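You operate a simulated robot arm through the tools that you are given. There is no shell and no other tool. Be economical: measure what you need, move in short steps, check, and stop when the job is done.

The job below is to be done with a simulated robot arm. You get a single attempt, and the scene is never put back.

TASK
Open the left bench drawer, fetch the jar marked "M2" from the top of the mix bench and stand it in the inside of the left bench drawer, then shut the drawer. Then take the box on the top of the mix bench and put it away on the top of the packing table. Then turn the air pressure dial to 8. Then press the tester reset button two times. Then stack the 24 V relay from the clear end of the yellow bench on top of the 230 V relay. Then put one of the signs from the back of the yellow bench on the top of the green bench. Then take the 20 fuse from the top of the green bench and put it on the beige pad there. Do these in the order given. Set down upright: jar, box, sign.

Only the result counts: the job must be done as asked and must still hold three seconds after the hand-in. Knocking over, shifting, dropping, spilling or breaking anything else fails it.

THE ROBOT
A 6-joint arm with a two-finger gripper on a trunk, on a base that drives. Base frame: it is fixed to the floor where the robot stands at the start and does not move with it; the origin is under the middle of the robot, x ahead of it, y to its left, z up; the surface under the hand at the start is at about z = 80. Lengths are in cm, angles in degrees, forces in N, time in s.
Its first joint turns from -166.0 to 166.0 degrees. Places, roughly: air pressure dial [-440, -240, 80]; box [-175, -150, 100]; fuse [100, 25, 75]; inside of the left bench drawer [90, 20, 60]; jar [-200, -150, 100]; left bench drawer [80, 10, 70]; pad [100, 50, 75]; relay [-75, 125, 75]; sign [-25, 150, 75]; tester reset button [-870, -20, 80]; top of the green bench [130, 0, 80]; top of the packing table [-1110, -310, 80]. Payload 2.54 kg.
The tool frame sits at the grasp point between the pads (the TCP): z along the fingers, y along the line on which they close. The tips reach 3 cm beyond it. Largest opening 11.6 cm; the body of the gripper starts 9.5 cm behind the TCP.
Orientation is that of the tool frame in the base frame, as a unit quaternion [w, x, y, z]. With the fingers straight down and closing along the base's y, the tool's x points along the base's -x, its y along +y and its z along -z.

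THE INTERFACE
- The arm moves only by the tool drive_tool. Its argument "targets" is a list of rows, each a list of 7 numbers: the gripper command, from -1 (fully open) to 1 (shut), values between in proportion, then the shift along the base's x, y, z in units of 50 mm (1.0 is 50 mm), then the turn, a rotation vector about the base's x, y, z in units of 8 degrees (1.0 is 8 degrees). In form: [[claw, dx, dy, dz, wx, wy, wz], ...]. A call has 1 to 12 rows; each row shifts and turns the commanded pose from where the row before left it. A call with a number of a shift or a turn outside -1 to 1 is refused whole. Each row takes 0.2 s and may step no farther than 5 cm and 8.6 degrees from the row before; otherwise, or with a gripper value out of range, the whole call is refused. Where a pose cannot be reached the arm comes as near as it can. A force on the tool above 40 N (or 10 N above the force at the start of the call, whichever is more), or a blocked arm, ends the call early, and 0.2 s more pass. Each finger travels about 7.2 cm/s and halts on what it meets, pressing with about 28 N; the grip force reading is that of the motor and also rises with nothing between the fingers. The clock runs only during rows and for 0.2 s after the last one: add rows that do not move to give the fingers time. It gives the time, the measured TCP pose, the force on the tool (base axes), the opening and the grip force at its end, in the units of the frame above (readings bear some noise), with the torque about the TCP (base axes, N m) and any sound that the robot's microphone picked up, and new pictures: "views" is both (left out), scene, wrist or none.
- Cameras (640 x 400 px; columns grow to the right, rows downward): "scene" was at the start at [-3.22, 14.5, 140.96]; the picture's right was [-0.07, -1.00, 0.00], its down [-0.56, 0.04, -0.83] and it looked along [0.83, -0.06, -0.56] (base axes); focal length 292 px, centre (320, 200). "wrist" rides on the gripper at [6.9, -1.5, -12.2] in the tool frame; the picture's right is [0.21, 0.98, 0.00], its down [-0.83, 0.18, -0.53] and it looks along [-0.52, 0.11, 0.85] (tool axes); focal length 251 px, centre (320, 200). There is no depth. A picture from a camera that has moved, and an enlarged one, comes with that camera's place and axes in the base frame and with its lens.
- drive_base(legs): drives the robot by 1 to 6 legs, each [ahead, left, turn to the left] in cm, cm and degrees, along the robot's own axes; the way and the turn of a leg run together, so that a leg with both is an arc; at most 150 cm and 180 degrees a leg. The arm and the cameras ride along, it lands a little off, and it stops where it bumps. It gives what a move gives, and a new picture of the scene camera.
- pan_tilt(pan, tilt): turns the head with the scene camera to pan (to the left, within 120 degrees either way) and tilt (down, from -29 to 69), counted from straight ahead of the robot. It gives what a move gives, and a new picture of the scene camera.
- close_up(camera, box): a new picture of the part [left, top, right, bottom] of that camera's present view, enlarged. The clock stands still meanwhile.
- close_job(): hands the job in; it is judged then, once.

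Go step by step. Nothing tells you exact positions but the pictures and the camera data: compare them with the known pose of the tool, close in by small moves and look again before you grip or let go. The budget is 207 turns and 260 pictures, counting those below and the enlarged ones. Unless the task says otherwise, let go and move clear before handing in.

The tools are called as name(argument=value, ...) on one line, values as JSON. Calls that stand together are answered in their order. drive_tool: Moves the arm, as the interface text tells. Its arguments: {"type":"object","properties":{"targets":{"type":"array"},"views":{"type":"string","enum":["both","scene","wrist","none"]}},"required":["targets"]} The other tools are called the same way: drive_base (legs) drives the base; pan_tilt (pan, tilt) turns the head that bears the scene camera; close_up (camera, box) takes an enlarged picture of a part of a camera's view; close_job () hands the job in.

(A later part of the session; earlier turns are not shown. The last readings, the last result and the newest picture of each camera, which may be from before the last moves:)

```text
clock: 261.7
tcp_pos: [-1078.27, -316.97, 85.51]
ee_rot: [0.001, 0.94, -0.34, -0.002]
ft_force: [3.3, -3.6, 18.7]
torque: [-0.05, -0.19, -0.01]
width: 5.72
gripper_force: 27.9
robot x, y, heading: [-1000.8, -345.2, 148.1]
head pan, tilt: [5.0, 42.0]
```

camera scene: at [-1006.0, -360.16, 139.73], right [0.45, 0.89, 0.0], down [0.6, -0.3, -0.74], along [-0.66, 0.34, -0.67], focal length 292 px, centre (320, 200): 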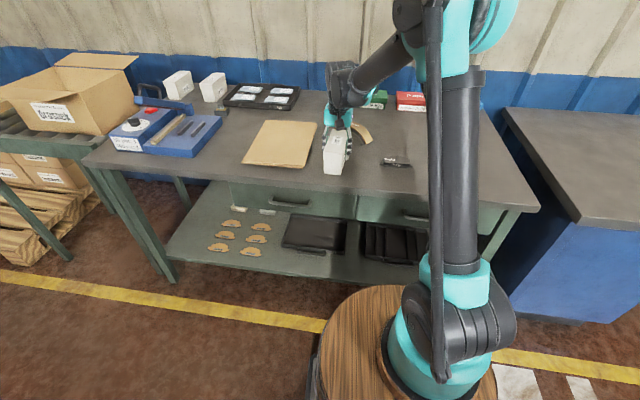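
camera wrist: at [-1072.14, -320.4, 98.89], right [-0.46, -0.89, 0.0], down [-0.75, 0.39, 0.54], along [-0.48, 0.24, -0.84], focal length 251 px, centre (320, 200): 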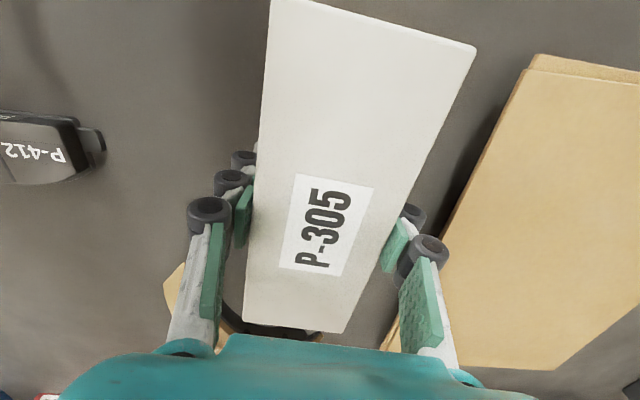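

close_up(camera="scene", box=[290, 90, 430, 190])

close_up(camera="wrist", box=[140, 220, 460, 400])

```text
4.00 times, centred on (360, 140) of scene
camera zoom: at [-1005.96, -360.16, 139.73], right [0.45, 0.89, 0.0], down [0.6, -0.3, -0.74], along [-0.66, 0.34, -0.67], focal length 1167 px, centre (160, 440)
```

zoom: 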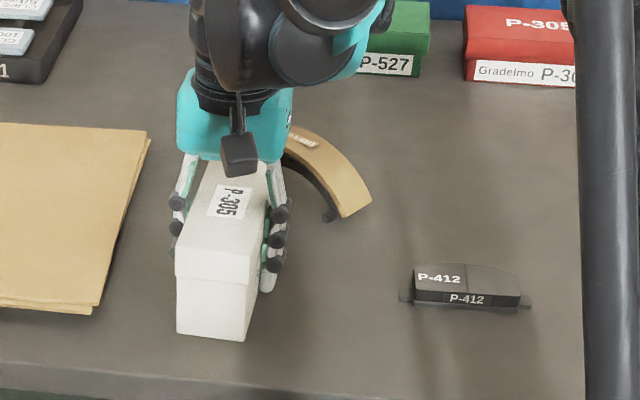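

```text
2.00 times, centred on (300, 310) of wrist
camera zoom: at [-1072.07, -320.3, 97.78], right [-0.46, -0.89, 0.0], down [-0.75, 0.39, 0.54], along [-0.48, 0.24, -0.84], focal length 503 px, centre (360, -20)
```

zoom: 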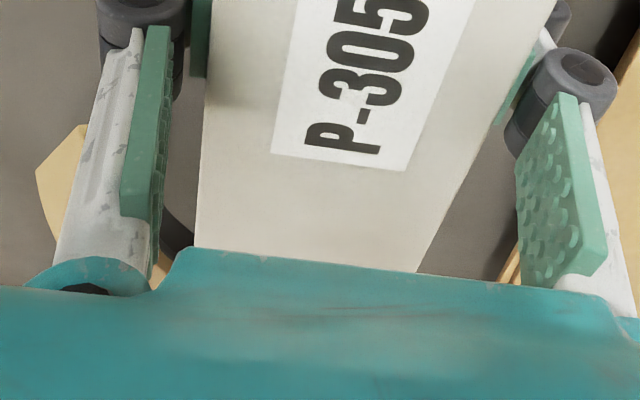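

The box sits flat on the table clear of everything. I'll release and lift away.

drive_tool(targets=[[1, 0, 0, 0.03, 0, 0, 0], [-0.4, 0, 0, 0, 0, 0, 0], [-0.4, 0, 0, 0, 0, 0, 0], [-0.4, 0, 0, 0.4, 0, 0, 0], [-0.4, 0, 0, 0.9, 0, 0, 0], [-0.4, 0, 0, 0.9, 0, 0, 0], [-0.4, 0, 0, 0.9, 0, 0, 0], [0, 0.4, -0.3, 0.7, 0, 0, 0], [0, 0.4, -0.3, 0.7, 0, 0, 0]], views="both")

close_up(camera="scene", box=[290, 90, 430, 190])

```text
clock: 263.7
tcp_pos: [-1074.49, -319.91, 108.08]
ee_rot: [0.001, 0.94, -0.34, -0.002]
ft_force: [0.1, -0.6, 0.5]
torque: [-0.07, -0.05, 0.02]
width: 5.81
gripper_force: 0.1
robot x, y, heading: [-1000.82, -344.87, 148.0]
head pan, tilt: [5.0, 42.0]
camera scene: at [-1006.08, -360.11, 139.73], right [0.45, 0.89, 0.0], down [0.6, -0.3, -0.74], along [-0.66, 0.34, -0.67], focal length 292 px, centre (320, 200)
camera wrist: at [-1068.2, -323.17, 120.37], right [-0.46, -0.89, 0.0], down [-0.75, 0.39, 0.54], along [-0.48, 0.24, -0.84], focal length 251 px, centre (320, 200)
```

scene: 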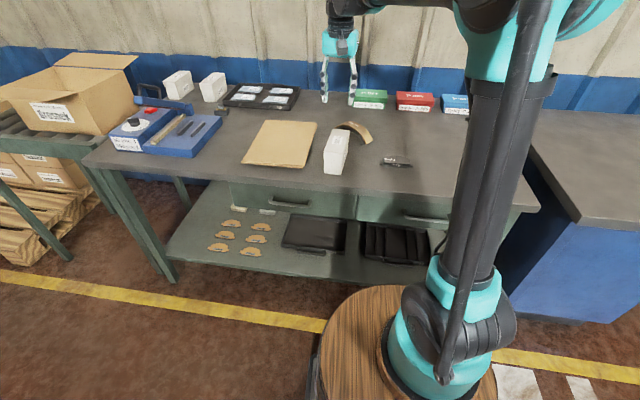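
wrist: 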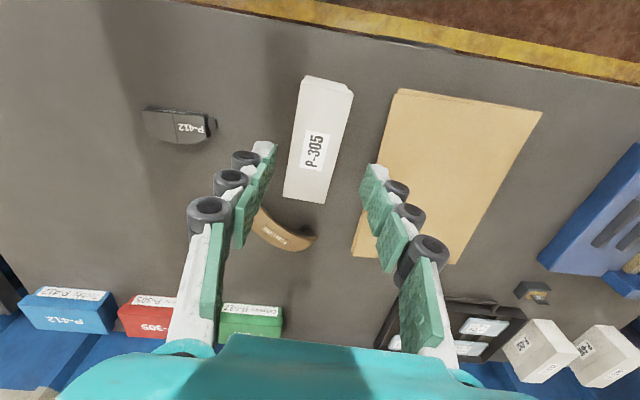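

```text
4.00 times, centred on (360, 140) of scene
camera zoom: at [-1006.08, -360.11, 139.73], right [0.45, 0.89, 0.0], down [0.6, -0.3, -0.74], along [-0.66, 0.34, -0.67], focal length 1167 px, centre (160, 440)
```

zoom: 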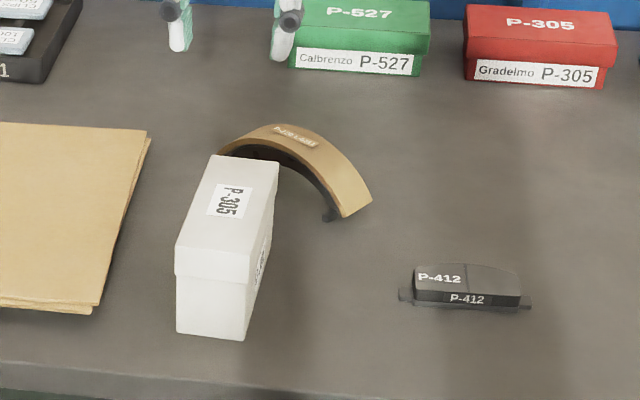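

The box stands on the packing table. The dial appears to be a round device on a wall panel near (-437,-235), so I'll return along the lane by the test bench, looking at the button as I pass. I'll turn to face along the lane.

drive_tool(targets=[[0, 0.4, -0.25, 0.8, 0, 0, 0], [0, 0.5, -0.31, 0.7, 0, 0, 0], [0, 0.5, -0.31, 0.7, 0, 0, 0], [0, 0.5, -0.31, 0.7, 0, 0, 0], [0, 0.5, -0.31, 0.7, 0, 0, 0]], views="none")

drive_base(legs=[[0, 0, -91]])

pan_tilt(pan=0, tilt=20)

```text
clock: 264.9
tcp_pos: [-1062.53, -327.58, 126.0]
ee_rot: [0.0, 0.94, -0.341, -0.001]
ft_force: [0.1, 0.4, 0.4]
torque: [-0.02, -0.06, -0.03]
width: 5.8
gripper_force: 0.0
robot x, y, heading: [-1000.62, -344.59, 148.2]
head pan, tilt: [5.0, 42.0]
```

```text
clock: 269.1
tcp_pos: [-981.96, -283.62, 126.04]
ee_rot: [0.001, -0.415, 0.91, 0.001]
ft_force: [-0.3, -1.1, 0.5]
torque: [0.01, 0.04, 0.01]
width: 5.82
gripper_force: 0.0
robot x, y, heading: [-1000.94, -344.97, 57.0]
head pan, tilt: [5.0, 42.0]
camera scene: at [-1016.01, -339.31, 139.73], right [0.88, -0.47, 0.0], down [-0.32, -0.59, -0.74], along [0.35, 0.66, -0.67], focal length 292 px, centre (320, 200)
```

scene: 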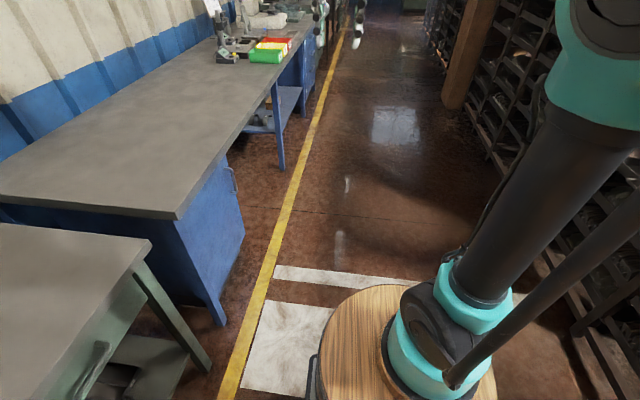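

```text
clock: 270.0
tcp_pos: [-982.04, -283.58, 125.97]
ee_rot: [0.0, -0.416, 0.909, 0.002]
ft_force: [0.3, -0.9, -0.5]
torque: [0.02, 0.04, 0.0]
width: 5.79
gripper_force: 0.1
robot x, y, heading: [-1000.55, -344.89, 56.9]
head pan, tilt: [0.0, 20.0]
camera scene: at [-1014.87, -338.89, 143.15], right [0.84, -0.55, 0.0], down [-0.19, -0.29, -0.94], along [0.51, 0.79, -0.34], focal length 292 px, centre (320, 200)
```

scene: 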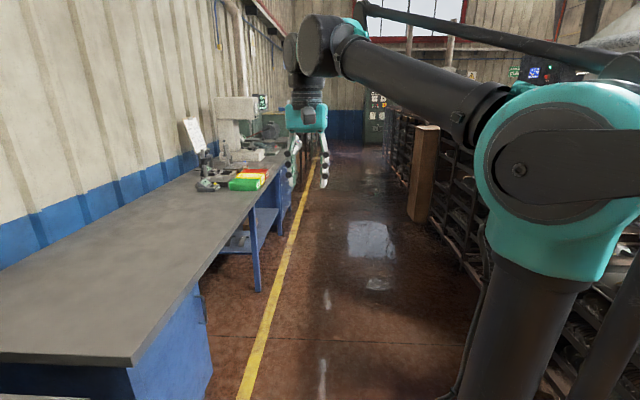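

The lane is clear ahead, so I'll drive along and look at the test bench on the left.

drive_base(legs=[[150, 0, 0], [120, 0, 0]])

pan_tilt(pan=60, tilt=25)

```text
clock: 283.2
tcp_pos: [-838.13, -52.35, 126.05]
ee_rot: [0.0, -0.427, 0.904, 0.001]
ft_force: [0.1, 0.8, -0.4]
torque: [-0.01, 0.01, -0.02]
width: 5.79
gripper_force: 0.1
robot x, y, heading: [-855.04, -114.28, 58.7]
head pan, tilt: [0.0, 20.0]
camera scene: at [-869.33, -108.54, 143.16], right [0.85, -0.52, 0.0], down [-0.18, -0.29, -0.94], along [0.49, 0.8, -0.34], focal length 292 px, centre (320, 200)
```

scene: 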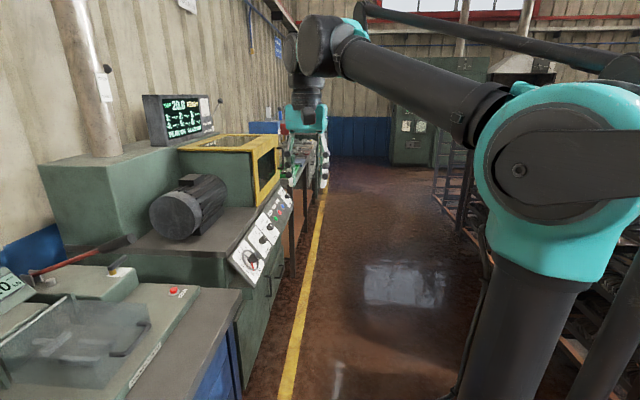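

```text
clock: 284.5
tcp_pos: [-837.96, -52.34, 125.98]
ee_rot: [0.001, -0.428, 0.904, 0.001]
ft_force: [0.7, 0.2, 0.2]
torque: [0.0, -0.03, -0.04]
width: 5.78
gripper_force: 0.1
robot x, y, heading: [-855.01, -113.72, 58.6]
head pan, tilt: [60.0, 25.0]
camera scene: at [-878.59, -108.37, 142.35], right [0.88, 0.48, 0.0], down [0.2, -0.37, -0.91], along [-0.43, 0.8, -0.42], focal length 292 px, centre (320, 200)
```

scene: 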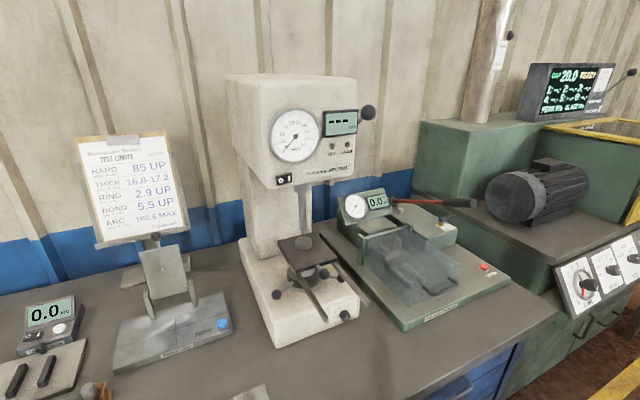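

close_up(camera="scene", box=[330, 180, 530, 340])

close_up(camera="scene", box=[100, 230, 380, 400])

close_up(camera="scene", box=[500, 50, 640, 340])

```text
2.50 times, centred on (430, 260) of scene
camera zoom: at [-878.59, -108.37, 142.35], right [0.88, 0.48, 0.0], down [0.2, -0.37, -0.91], along [-0.43, 0.8, -0.42], focal length 729 px, centre (45, 50)
```

zoom: 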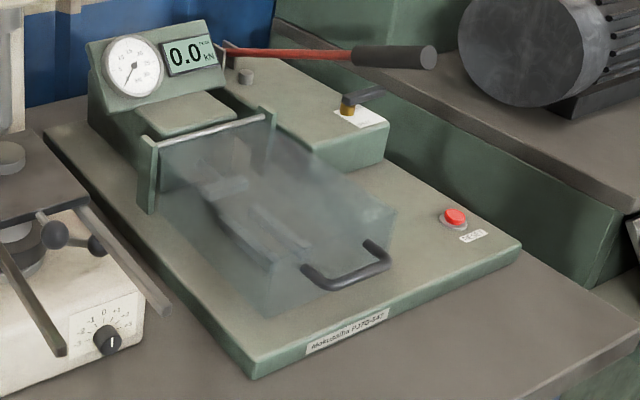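

```text
2.29 times, centred on (240, 315) of scene
camera zoom: at [-878.59, -108.37, 142.35], right [0.88, 0.48, 0.0], down [0.2, -0.37, -0.91], along [-0.43, 0.8, -0.42], focal length 667 px, centre (503, -63)
```

zoom: 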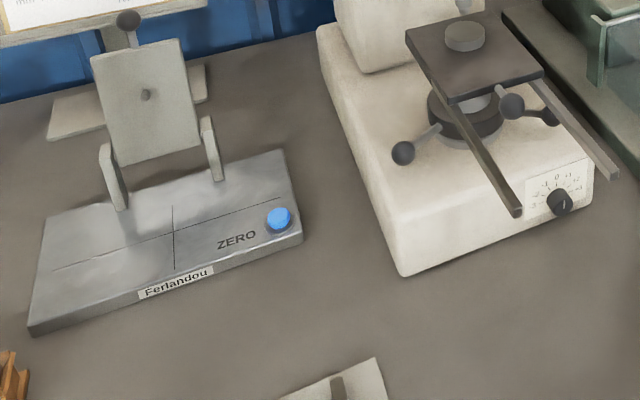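

```text
1.38 times, centred on (570, 195) of scene
camera zoom: at [-878.59, -108.37, 142.35], right [0.88, 0.48, 0.0], down [0.2, -0.37, -0.91], along [-0.43, 0.8, -0.42], focal length 402 px, centre (-25, 207)
```

zoom: 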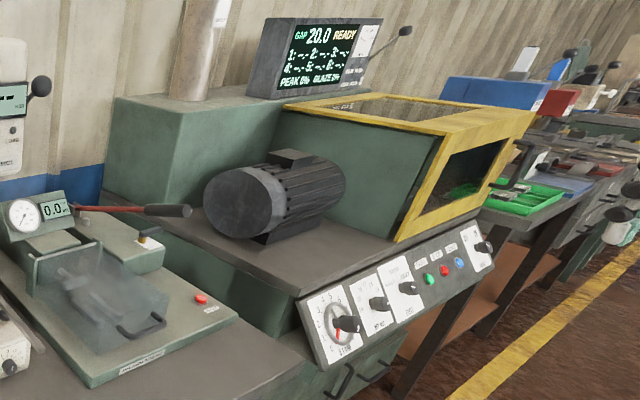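

The red button labelled reset is at about (-869,-20,86). The dial comes first, so I'll continue up the lane and out at its north end.

drive_base(legs=[[0, 0, -1.8], [150, 0, 0], [150, 0, 0]])

pan_tilt(pan=-10, tilt=20)

```text
clock: 299.3
tcp_pos: [-677.11, 200.27, 126.02]
ee_rot: [0.0, -0.423, 0.906, 0.001]
ft_force: [0.2, 0.2, -0.2]
torque: [-0.01, -0.02, -0.02]
width: 5.79
gripper_force: 0.2
robot x, y, heading: [-694.6, 138.4, 58.1]
head pan, tilt: [60.0, 25.0]
camera scene: at [-718.28, 144.72, 142.35], right [0.88, 0.47, 0.0], down [0.2, -0.37, -0.91], along [-0.42, 0.8, -0.42], focal length 292 px, centre (320, 200)
```

scene: 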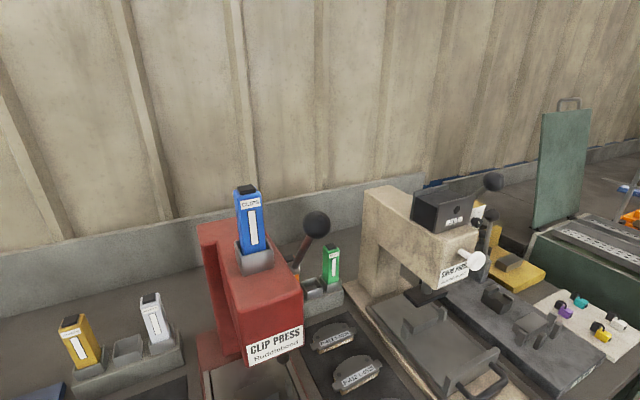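

```text
clock: 300.7
tcp_pos: [-677.08, 200.18, 126.08]
ee_rot: [0.0, -0.423, 0.906, 0.002]
ft_force: [-0.7, 0.3, 0.0]
torque: [0.01, 0.02, 0.0]
width: 5.84
gripper_force: 0.0
robot x, y, heading: [-695.04, 138.77, 57.9]
head pan, tilt: [-10.0, 20.0]
camera scene: at [-707.74, 143.48, 143.16], right [0.74, -0.67, 0.0], down [-0.23, -0.25, -0.94], along [0.63, 0.7, -0.34], focal length 292 px, centre (320, 200)
```

scene: 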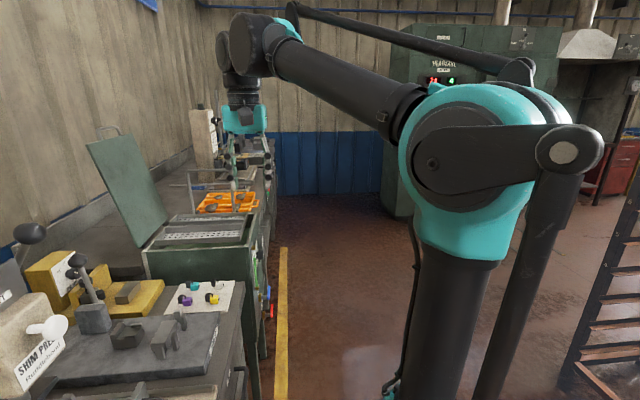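

drive_base(legs=[[145, 0, -1.3], [0, 0, -90]])

pan_tilt(pan=0, tilt=20)

```text
clock: 305.1
tcp_pos: [-636.27, 266.94, 126.14]
ee_rot: [0.0, -0.436, 0.9, 0.001]
ft_force: [-1.2, -0.6, 0.0]
torque: [0.02, -0.12, 0.03]
width: 5.81
gripper_force: 0.0
robot x, y, heading: [-651.79, 204.87, 59.6]
head pan, tilt: [-10.0, 20.0]
stopped in leg 1: the robot was blocked; the commanded pose is now the measured one
camera scene: at [-665.16, 209.18, 143.16], right [0.76, -0.65, 0.0], down [-0.22, -0.26, -0.94], along [0.61, 0.72, -0.34], focal length 292 px, centre (320, 200)
```

scene: 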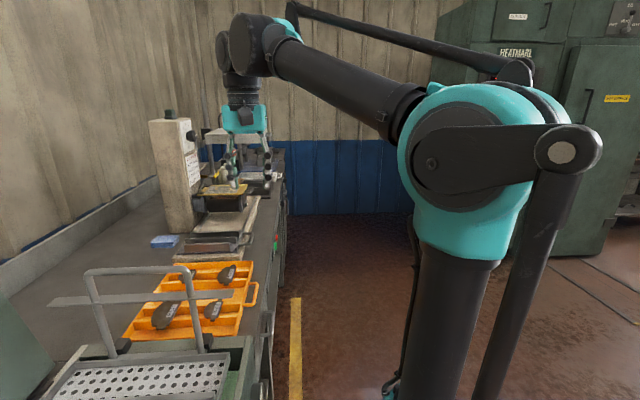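

```text
clock: 305.8
tcp_pos: [-635.77, 267.22, 126.07]
ee_rot: [0.0, -0.435, 0.901, 0.002]
ft_force: [-0.6, 0.0, 0.6]
torque: [0.0, -0.03, 0.04]
width: 5.83
gripper_force: 0.0
robot x, y, heading: [-652.01, 205.04, 59.7]
head pan, tilt: [0.0, 20.0]
camera scene: at [-666.18, 210.47, 143.16], right [0.86, -0.51, 0.0], down [-0.17, -0.29, -0.94], along [0.48, 0.81, -0.34], focal length 292 px, centre (320, 200)
```

scene: 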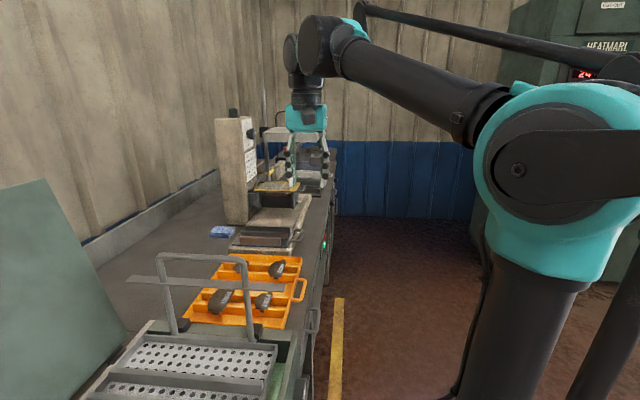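

The base brushed the bench on the left; I'll step back and right, straighten, then continue clear of it.

drive_base(legs=[[-6, -14, 0], [0, -12, -3], [75, 0, 0]])

pan_tilt(pan=-80, tilt=25)

```text
clock: 311.6
tcp_pos: [-573.5, 311.01, 126.0]
ee_rot: [0.001, -0.418, 0.908, 0.002]
ft_force: [-0.3, -0.1, 0.3]
torque: [-0.01, -0.01, 0.0]
width: 5.78
gripper_force: 0.0
robot x, y, heading: [-591.98, 249.59, 57.3]
head pan, tilt: [0.0, 20.0]
camera scene: at [-605.98, 255.45, 143.16], right [0.84, -0.54, 0.0], down [-0.18, -0.29, -0.94], along [0.51, 0.79, -0.34], focal length 292 px, centre (320, 200)
```

scene: 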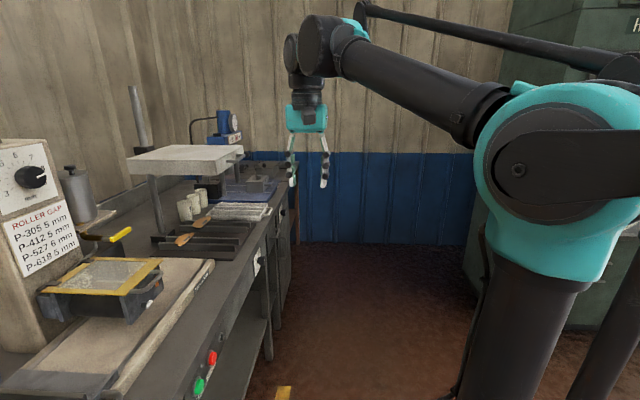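

```text
clock: 313.2
tcp_pos: [-573.49, 310.99, 125.96]
ee_rot: [-0.001, -0.418, 0.908, 0.002]
ft_force: [0.4, -0.1, 0.1]
torque: [-0.02, -0.01, 0.02]
width: 5.82
gripper_force: 0.1
robot x, y, heading: [-591.67, 249.47, 57.4]
head pan, tilt: [-80.0, 25.0]
camera scene: at [-602.5, 244.06, 142.35], right [-0.38, -0.92, 0.0], down [-0.39, 0.16, -0.91], along [0.84, -0.35, -0.42], focal length 292 px, centre (320, 200)
```

scene: 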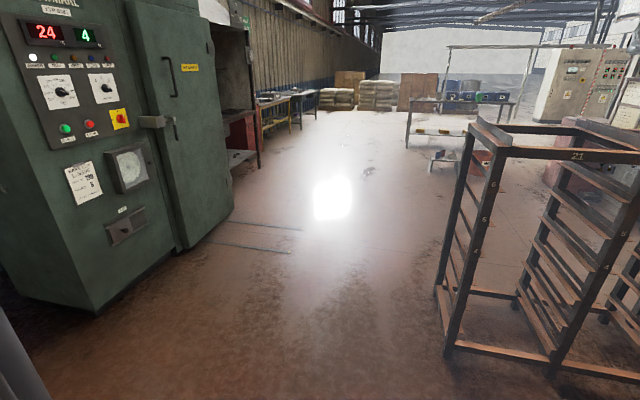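

The way east is open between the green cabinet and rack 21. I'll sidestep into it, turn east and drive toward the mix bench.

drive_base(legs=[[25, -70, 0], [0, 0, -91], [120, 0, 0]])

pan_tilt(pan=-40, tilt=18)

```text
clock: 326.7
tcp_pos: [-360.77, 144.36, 125.99]
ee_rot: [0.001, 0.361, 0.933, 0.001]
ft_force: [0.3, 0.9, 0.5]
torque: [-0.04, -0.03, 0.02]
width: 5.79
gripper_force: 0.0
robot x, y, heading: [-421.71, 164.59, -34.5]
head pan, tilt: [-80.0, 25.0]
camera scene: at [-426.98, 175.51, 142.35], right [-0.91, 0.41, 0.0], down [0.18, 0.38, -0.91], along [-0.38, -0.82, -0.42], focal length 292 px, centre (320, 200)
```

scene: 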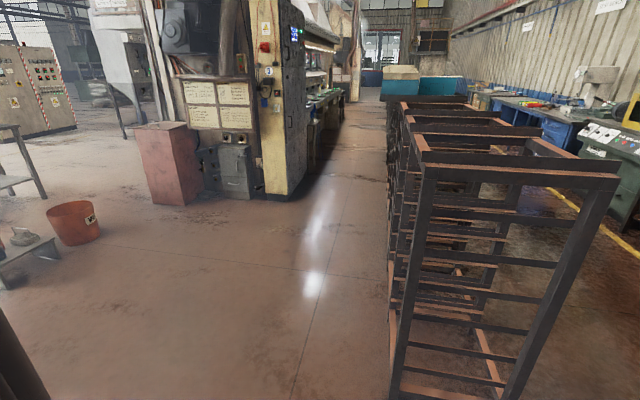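

```text
clock: 327.8
tcp_pos: [-360.68, 144.33, 126.0]
ee_rot: [0.001, 0.362, 0.932, -0.001]
ft_force: [-0.5, -0.4, -1.0]
torque: [0.0, 0.0, 0.01]
width: 5.79
gripper_force: 0.0
robot x, y, heading: [-421.69, 164.65, -34.7]
head pan, tilt: [-40.0, 18.0]
camera scene: at [-420.67, 174.89, 143.49], right [-0.96, -0.27, 0.0], down [-0.08, 0.3, -0.95], along [0.25, -0.92, -0.31], focal length 292 px, centre (320, 200)
```

scene: 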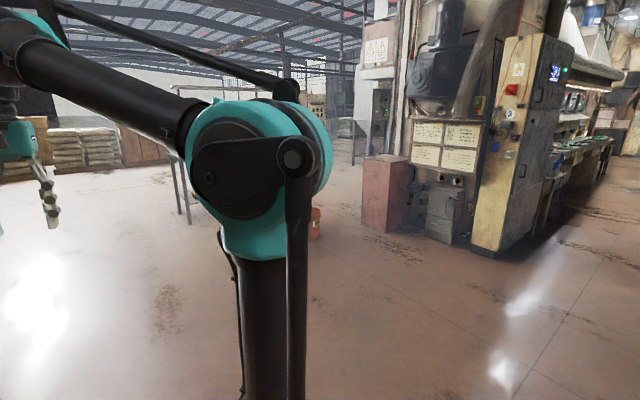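

close_up(camera="scene", box=[350, 70, 530, 250])

```text
2.22 times, centred on (440, 160) of scene
camera zoom: at [-420.67, 174.89, 143.49], right [-0.96, -0.27, 0.0], down [-0.08, 0.3, -0.95], along [0.25, -0.92, -0.31], focal length 648 px, centre (53, 289)
```

zoom: 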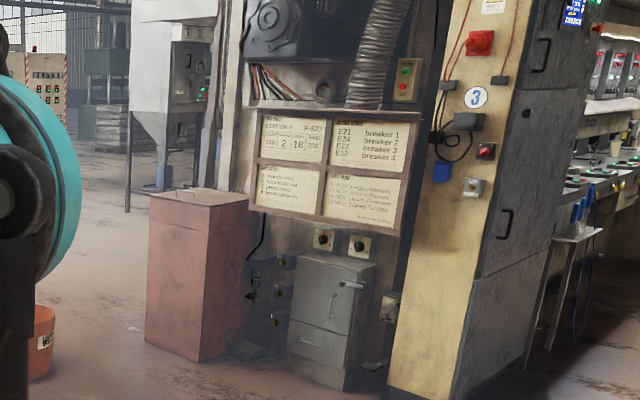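

drive_base(legs=[[150, 0, 1], [145, 0, 0], [0, 0, -89.5]])

pan_tilt(pan=0, tilt=15)

pan_tilt(pan=-50, tilt=15)

```text
clock: 346.0
tcp_pos: [-194.39, -66.15, 125.89]
ee_rot: [0.001, 0.913, 0.407, -0.001]
ft_force: [-0.4, -0.5, 0.7]
torque: [0.0, 0.02, 0.01]
width: 5.79
gripper_force: 0.1
robot x, y, heading: [-174.82, -5.31, -124.1]
head pan, tilt: [-40.0, 18.0]
camera scene: at [-164.44, -6.07, 143.49], right [-0.27, 0.96, 0.0], down [0.3, 0.08, -0.95], along [-0.91, -0.26, -0.31], focal length 292 px, centre (320, 200)
```

scene: 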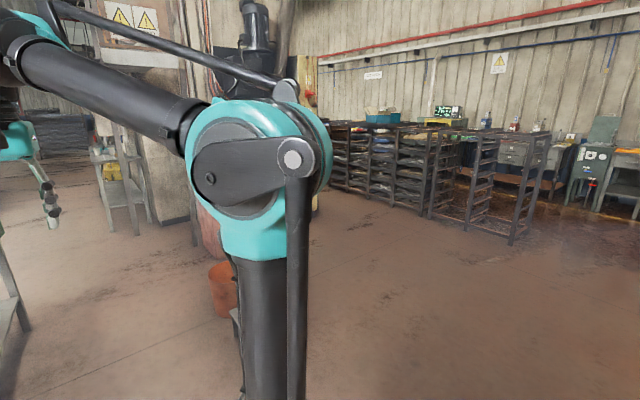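

```text
clock: 347.1
tcp_pos: [-194.48, -66.22, 126.25]
ee_rot: [0.001, 0.913, 0.407, 0.0]
ft_force: [-0.2, 0.6, -0.7]
torque: [-0.02, 0.0, -0.03]
width: 5.83
gripper_force: 0.1
robot x, y, heading: [-174.29, -5.2, -124.1]
head pan, tilt: [0.0, 15.0]
camera scene: at [-160.72, -11.25, 143.98], right [-0.83, 0.56, 0.0], down [0.15, 0.21, -0.97], along [-0.54, -0.8, -0.26], focal length 292 px, centre (320, 200)
```

scene: 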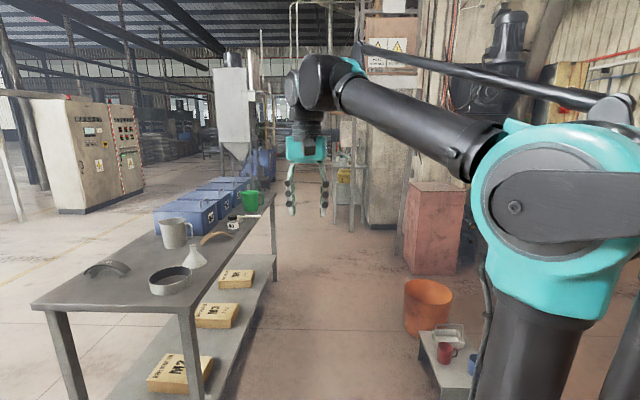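

```text
clock: 348.2
tcp_pos: [-194.43, -66.2, 126.06]
ee_rot: [0.001, 0.913, 0.407, 0.0]
ft_force: [0.1, 0.6, 0.4]
torque: [0.0, 0.0, -0.04]
width: 5.78
gripper_force: 0.1
robot x, y, heading: [-174.66, -4.87, -123.9]
head pan, tilt: [-50.0, 15.0]
camera scene: at [-164.76, -4.48, 143.98], right [-0.1, 0.99, 0.0], down [0.26, 0.03, -0.97], along [-0.96, -0.1, -0.26], focal length 292 px, centre (320, 200)
```

scene: 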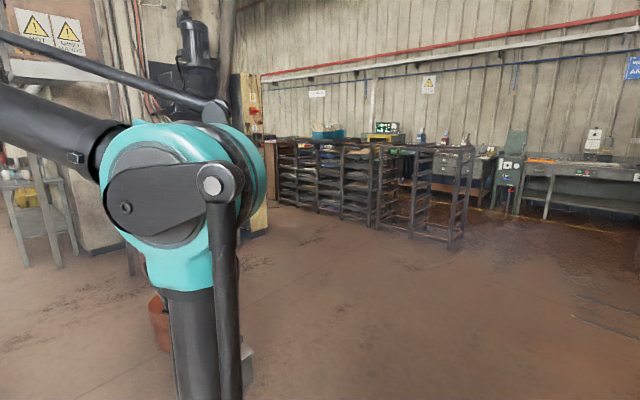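

I'll drive down between the mix bench and the step, then look at the wall panel on the right.

drive_base(legs=[[150, 0, 0.5], [110, 0, 0]])

pan_tilt(pan=-55, tilt=20)

```text
clock: 360.7
tcp_pos: [-335.77, -279.45, 125.91]
ee_rot: [0.001, 0.91, 0.414, -0.001]
ft_force: [0.1, 0.6, 0.4]
torque: [0.02, -0.01, -0.02]
width: 5.79
gripper_force: 0.0
robot x, y, heading: [-316.61, -218.47, -123.5]
head pan, tilt: [-50.0, 15.0]
camera scene: at [-306.95, -217.48, 143.98], right [-0.12, 0.99, 0.0], down [0.26, 0.03, -0.97], along [-0.96, -0.11, -0.26], focal length 292 px, centre (320, 200)
```

scene: 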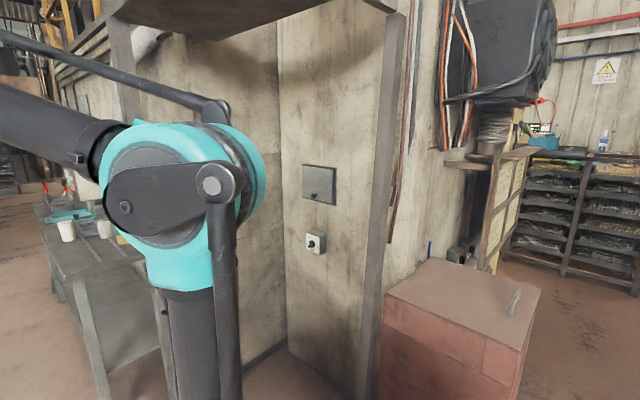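

```text
clock: 361.4
tcp_pos: [-335.71, -279.68, 125.84]
ee_rot: [0.001, 0.911, 0.413, -0.001]
ft_force: [0.1, 0.6, 0.5]
torque: [0.0, -0.04, 0.0]
width: 5.81
gripper_force: 0.0
robot x, y, heading: [-316.7, -218.24, -123.1]
head pan, tilt: [-55.0, 20.0]
camera scene: at [-306.98, -216.67, 143.17], right [-0.03, 1.0, 0.0], down [0.34, 0.01, -0.94], along [-0.94, -0.03, -0.34], focal length 292 px, centre (320, 200)
```

scene: 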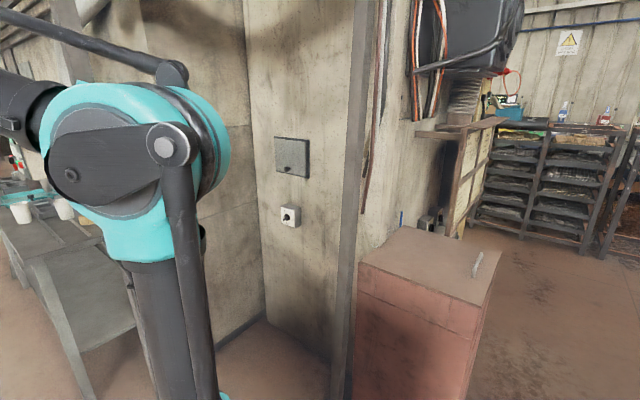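

close_up(camera="scene", box=[270, 190, 314, 240])

close_up(camera="scene", box=[0, 130, 120, 260])

```text
8.00 times, centred on (292, 215) of scene
camera zoom: at [-306.98, -216.67, 143.17], right [-0.03, 1.0, 0.0], down [0.34, 0.01, -0.94], along [-0.94, -0.03, -0.34], focal length 2333 px, centre (544, 80)
```

zoom: 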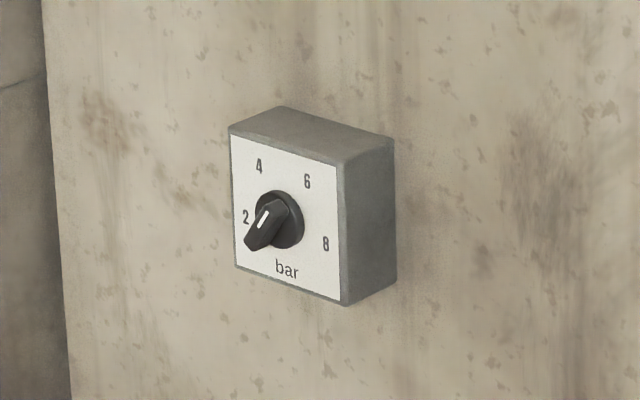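

```text
3.08 times, centred on (60, 195) of scene
camera zoom: at [-306.98, -216.67, 143.17], right [-0.03, 1.0, 0.0], down [0.34, 0.01, -0.94], along [-0.94, -0.03, -0.34], focal length 897 px, centre (1120, 215)
```

zoom: 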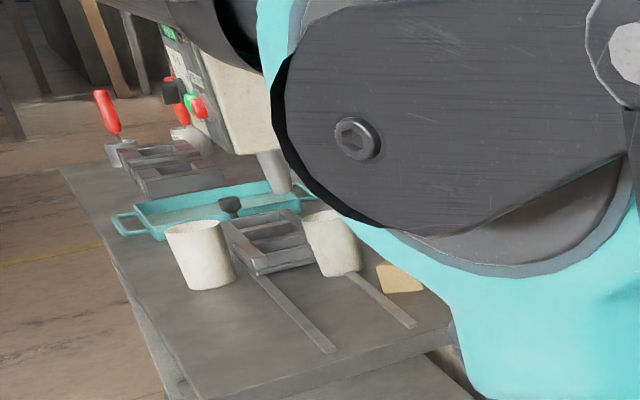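

The air pressure dial is on the wall at about (-442,-238,85), with marks 2-4-6-8 and "bar". I'll drive a little further, turn to face the wall, and sidestep in front of it.

drive_base(legs=[[38, 0, 0], [0, 0, -90], [0, 38, 0]])

pan_tilt(pan=-12, tilt=30)

```text
clock: 369.6
tcp_pos: [-419.77, -262.62, 126.0]
ee_rot: [0.001, 0.935, -0.354, -0.002]
ft_force: [0.1, 0.1, -0.9]
torque: [-0.04, -0.02, 0.01]
width: 5.79
gripper_force: 0.1
robot x, y, heading: [-358.33, -281.75, 146.4]
head pan, tilt: [-55.0, 20.0]
camera scene: at [-357.08, -291.56, 143.16], right [1.0, 0.03, 0.0], down [0.01, -0.34, -0.94], along [-0.02, 0.94, -0.34], focal length 292 px, centre (320, 200)
```

scene: 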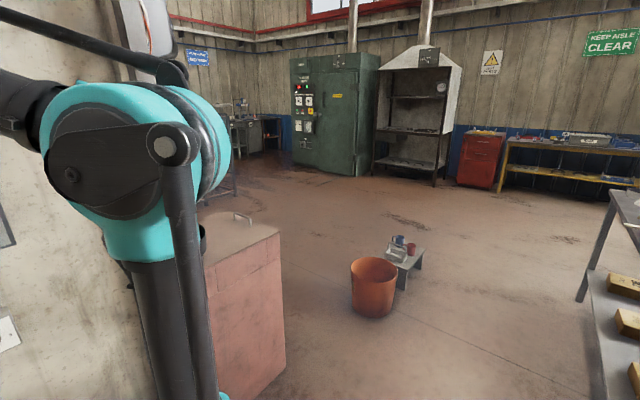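

```text
clock: 370.8
tcp_pos: [-419.64, -262.47, 126.06]
ee_rot: [0.001, 0.935, -0.354, -0.002]
ft_force: [-0.1, -1.3, -0.2]
torque: [0.0, -0.02, 0.02]
width: 5.79
gripper_force: 0.0
robot x, y, heading: [-358.69, -281.83, 146.4]
head pan, tilt: [-12.0, 30.0]
camera scene: at [-363.17, -294.41, 141.56], right [0.71, 0.7, 0.0], down [0.35, -0.36, -0.87], along [-0.61, 0.62, -0.5], focal length 292 px, centre (320, 200)
```

scene: 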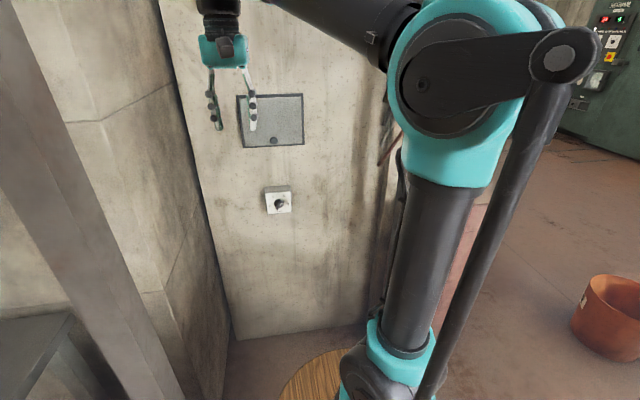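

close_up(camera="scene", box=[254, 175, 302, 225])

```text
8.00 times, centred on (278, 200) of scene
camera zoom: at [-363.17, -294.41, 141.56], right [0.71, 0.7, 0.0], down [0.35, -0.36, -0.87], along [-0.61, 0.62, -0.5], focal length 2333 px, centre (656, 200)
```

zoom: 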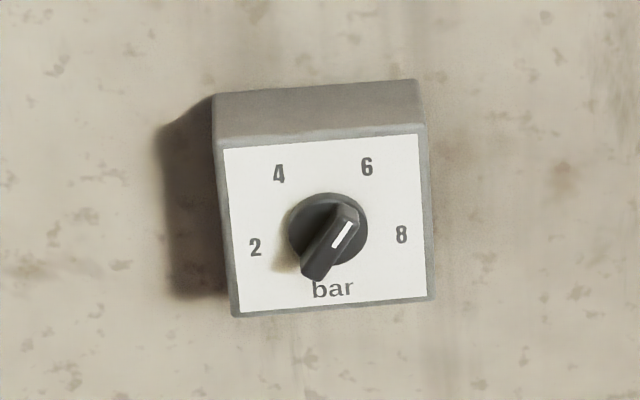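

The pointer is at 6 and needs 70° clockwise to reach 8. The knob is at about (-440.7,-237.4,85) and the wall normal is (.835,-.55). I'll pitch the tool horizontal toward the wall while moving down in front of it.

drive_tool(targets=[[0.3, -0.1, 0.2, 0, 0, 0, 1], [0.3, -0.14, 0.296, -0.45, 0.55, 0.835, 0], [0.3, -0.14, 0.296, -0.45, 0.55, 0.835, 0], [0.3, -0.14, 0.296, -0.45, 0.55, 0.835, 0], [0.3, -0.14, 0.296, -0.45, 0.55, 0.835, 0], [0.3, -0.14, 0.296, -0.45, 0.55, 0.835, 0], [0.3, -0.14, 0.296, -0.45, 0.55, 0.835, 0], [0.3, -0.14, 0.296, -0.45, 0.55, 0.835, 0], [0.3, -0.14, 0.296, -0.45, 0.55, 0.835, 0], [0.3, -0.14, 0.296, -0.45, 0.55, 0.835, 0], [0.3, -0.14, 0.296, -0.45, 0.55, 0.835, 0], [0.3, -0.14, 0.25, -0.45, 0.55, 0.835, 0]], views="both")

```text
clock: 373.4
tcp_pos: [-427.85, -245.68, 101.34]
ee_rot: [-0.199, 0.688, -0.206, -0.667]
ft_force: [1.4, 0.4, 0.3]
torque: [-0.01, -0.03, 0.05]
width: 4.05
gripper_force: 0.1
robot x, y, heading: [-358.37, -281.77, 146.5]
head pan, tilt: [-12.0, 30.0]
camera scene: at [-363.14, -294.43, 141.56], right [0.71, 0.7, 0.0], down [0.35, -0.36, -0.87], along [-0.61, 0.62, -0.5], focal length 292 px, centre (320, 200)
camera wrist: at [-416.77, -251.22, 94.87], right [-0.53, -0.82, -0.21], down [0.33, -0.43, 0.84], along [-0.78, 0.38, 0.49], focal length 251 px, centre (320, 200)
```

scene: 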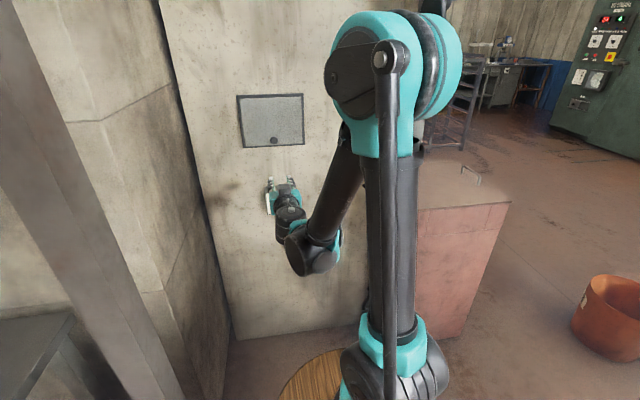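
wrist: 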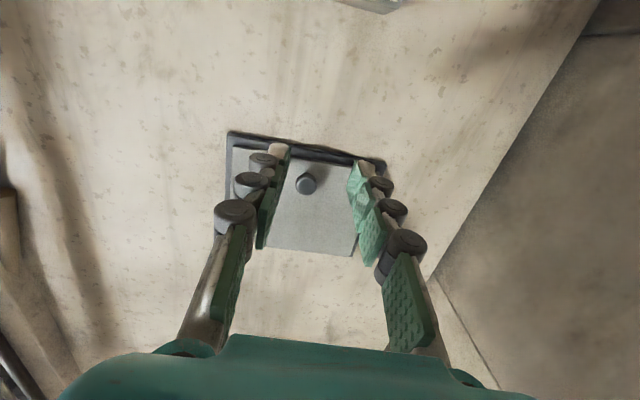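

The tool is horizontal and laterally aligned. I'll roll 33° clockwise to match the knob's bar and lower to knob height.

drive_tool(targets=[[0.3, 0.02, 0, -0.7, -0.835, 0.55, 0], [0.3, 0, 0, -0.7, -0.835, 0.55, 0], [0.3, 0, 0, -0.7, -0.835, 0.55, 0], [0.3, 0, 0, -0.7, -0.835, 0.55, 0], [0.3, 0, 0, -0.4, 0, 0, 0], [0.3, 0, 0, 0, 0, 0, 0]], views="both")

close_up(camera="wrist", box=[200, 80, 440, 260])

```text
clock: 374.8
tcp_pos: [-431.92, -244.41, 94.92]
ee_rot: [0.001, -0.607, 0.383, 0.697]
ft_force: [0.5, -0.4, -0.2]
torque: [0.0, 0.01, -0.03]
width: 4.05
gripper_force: 0.0
out of reach, approached as far as the arm can: row 2, 3, 4, 5
robot x, y, heading: [-358.13, -281.49, 146.7]
head pan, tilt: [-12.0, 30.0]
camera scene: at [-363.17, -294.42, 141.56], right [0.71, 0.7, 0.0], down [0.35, -0.36, -0.87], along [-0.61, 0.62, -0.5], focal length 292 px, centre (320, 200)
camera wrist: at [-422.72, -253.08, 88.64], right [-0.51, -0.79, 0.34], down [0.58, -0.03, 0.81], along [-0.63, 0.61, 0.48], focal length 251 px, centre (320, 200)
```

scene: 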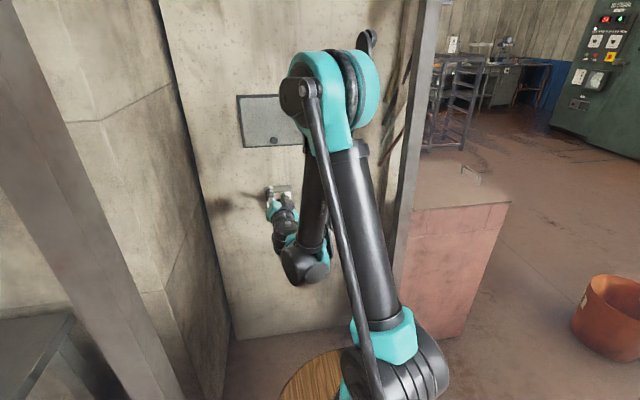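
wrist: 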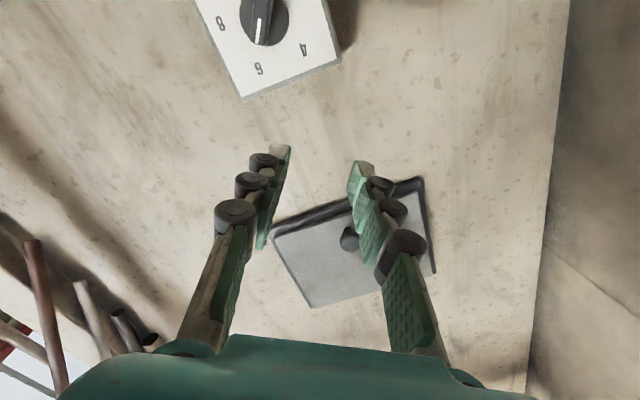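

```text
2.22 times, centred on (320, 170) of wrist
camera zoom: at [-422.72, -253.08, 88.64], right [-0.51, -0.79, 0.34], down [0.58, -0.03, 0.81], along [-0.63, 0.61, 0.48], focal length 559 px, centre (320, 267)
```

zoom: 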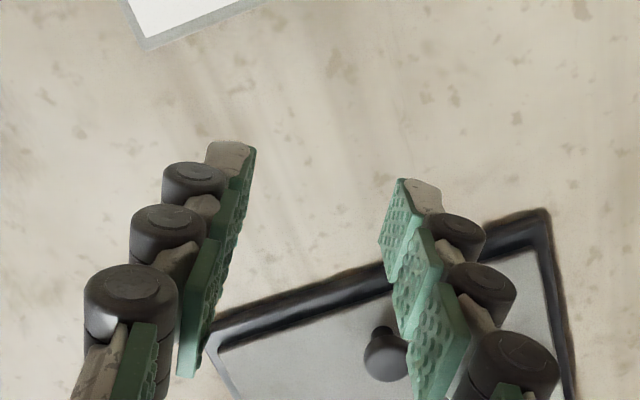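

The wrist view confirms the white mark points to 6. The arm can't go lower this close, so I'll back the base 15 cm, then lower and re-approach.

drive_base(legs=[[-15, 0, 0]])

drive_tool(targets=[[0.3, -0.25, 0.17, -0.5, 0, 0, 0], [0.3, -0.25, 0.17, -0.7, 0, 0, 0], [0.3, 0, 0, -0.7, 0, 0, 0], [0.3, 0, 0, 0, 0, 0, 0]], views="both")

```text
clock: 376.1
tcp_pos: [-419.53, -252.67, 94.94]
ee_rot: [0.001, -0.607, 0.382, 0.697]
ft_force: [0.2, 0.3, 0.6]
torque: [0.01, -0.03, -0.02]
width: 4.07
gripper_force: 0.1
robot x, y, heading: [-346.02, -289.98, 146.4]
head pan, tilt: [-12.0, 30.0]
camera scene: at [-350.8, -302.59, 141.56], right [0.71, 0.7, 0.0], down [0.35, -0.36, -0.87], along [-0.61, 0.62, -0.5], focal length 292 px, centre (320, 200)
```

scene: 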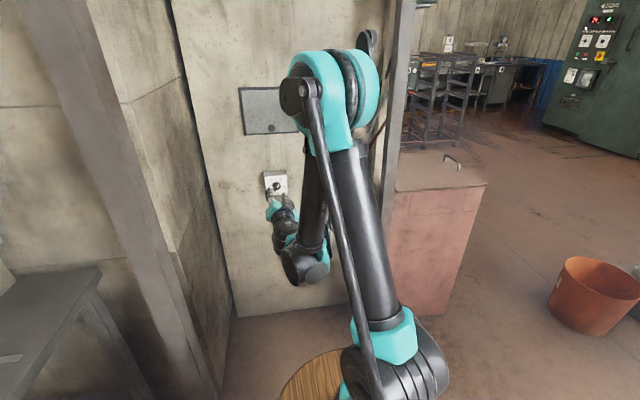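

```text
clock: 377.1
tcp_pos: [-425.44, -249.91, 91.0]
ee_rot: [0.001, -0.608, 0.382, 0.696]
ft_force: [-0.1, 0.2, -0.8]
torque: [-0.02, -0.04, -0.01]
width: 4.06
gripper_force: 0.1
out of reach, approached as far as the arm can: row 1, 2, 3
robot x, y, heading: [-345.86, -290.45, 146.7]
head pan, tilt: [-12.0, 30.0]
camera scene: at [-350.81, -302.59, 141.56], right [0.71, 0.7, 0.0], down [0.35, -0.36, -0.87], along [-0.61, 0.62, -0.5], focal length 292 px, centre (320, 200)
camera wrist: at [-416.28, -258.66, 84.82], right [-0.51, -0.79, 0.34], down [0.58, -0.03, 0.81], along [-0.63, 0.61, 0.48], focal length 251 px, centre (320, 200)
```

scene: 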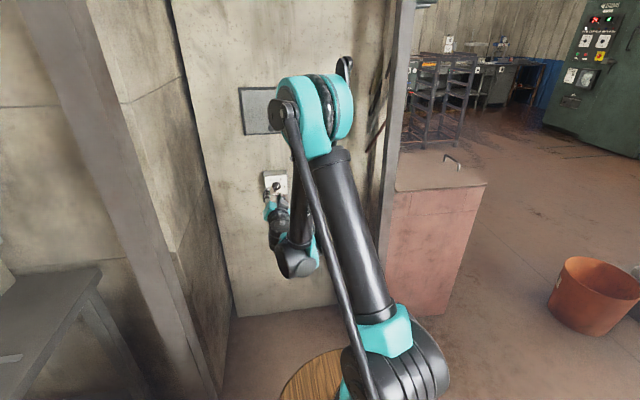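
wrist: 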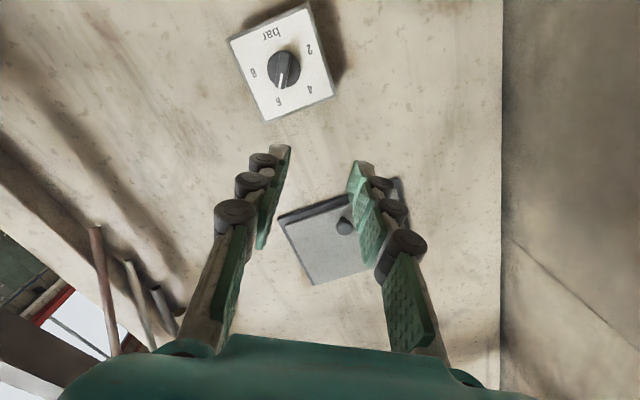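

drive_tool(targets=[[0.3, -0.48, 0.48, -0.1, 0, 0, 0], [0.3, -0.48, 0.48, -0.5, 0, 0, 0], [0.3, -0.48, 0.48, -0.5, 0, 0, 0], [0.3, 0, 0, -0.1, 0, 0, 0], [0.3, 0, 0, 0, 0, 0, 0]], views="both")

close_up(camera="wrist", box=[200, 60, 440, 240])

```text
clock: 378.3
tcp_pos: [-432.72, -242.65, 84.94]
ee_rot: [0.002, -0.607, 0.381, 0.697]
ft_force: [-0.3, 0.1, -0.5]
torque: [0.0, 0.0, 0.02]
width: 4.05
gripper_force: 0.0
robot x, y, heading: [-346.42, -289.93, 146.6]
head pan, tilt: [-12.0, 30.0]
camera scene: at [-350.81, -302.59, 141.56], right [0.71, 0.7, 0.0], down [0.35, -0.36, -0.87], along [-0.61, 0.62, -0.5], focal length 292 px, centre (320, 200)
camera wrist: at [-423.53, -251.35, 78.66], right [-0.51, -0.79, 0.34], down [0.58, -0.03, 0.81], along [-0.63, 0.61, 0.48], focal length 251 px, centre (320, 200)
```

scene: 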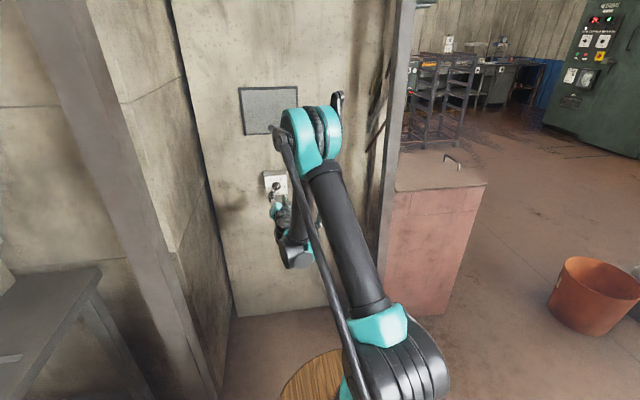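
wrist: 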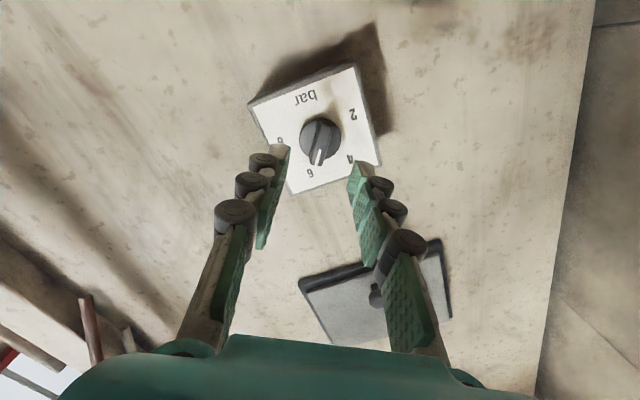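

```text
2.22 times, centred on (320, 150) of wrist
camera zoom: at [-423.53, -251.35, 78.66], right [-0.51, -0.79, 0.34], down [0.58, -0.03, 0.81], along [-0.63, 0.61, 0.48], focal length 559 px, centre (320, 311)
```

zoom: 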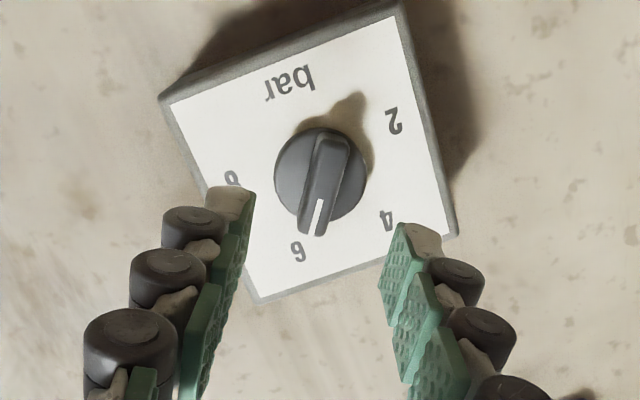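

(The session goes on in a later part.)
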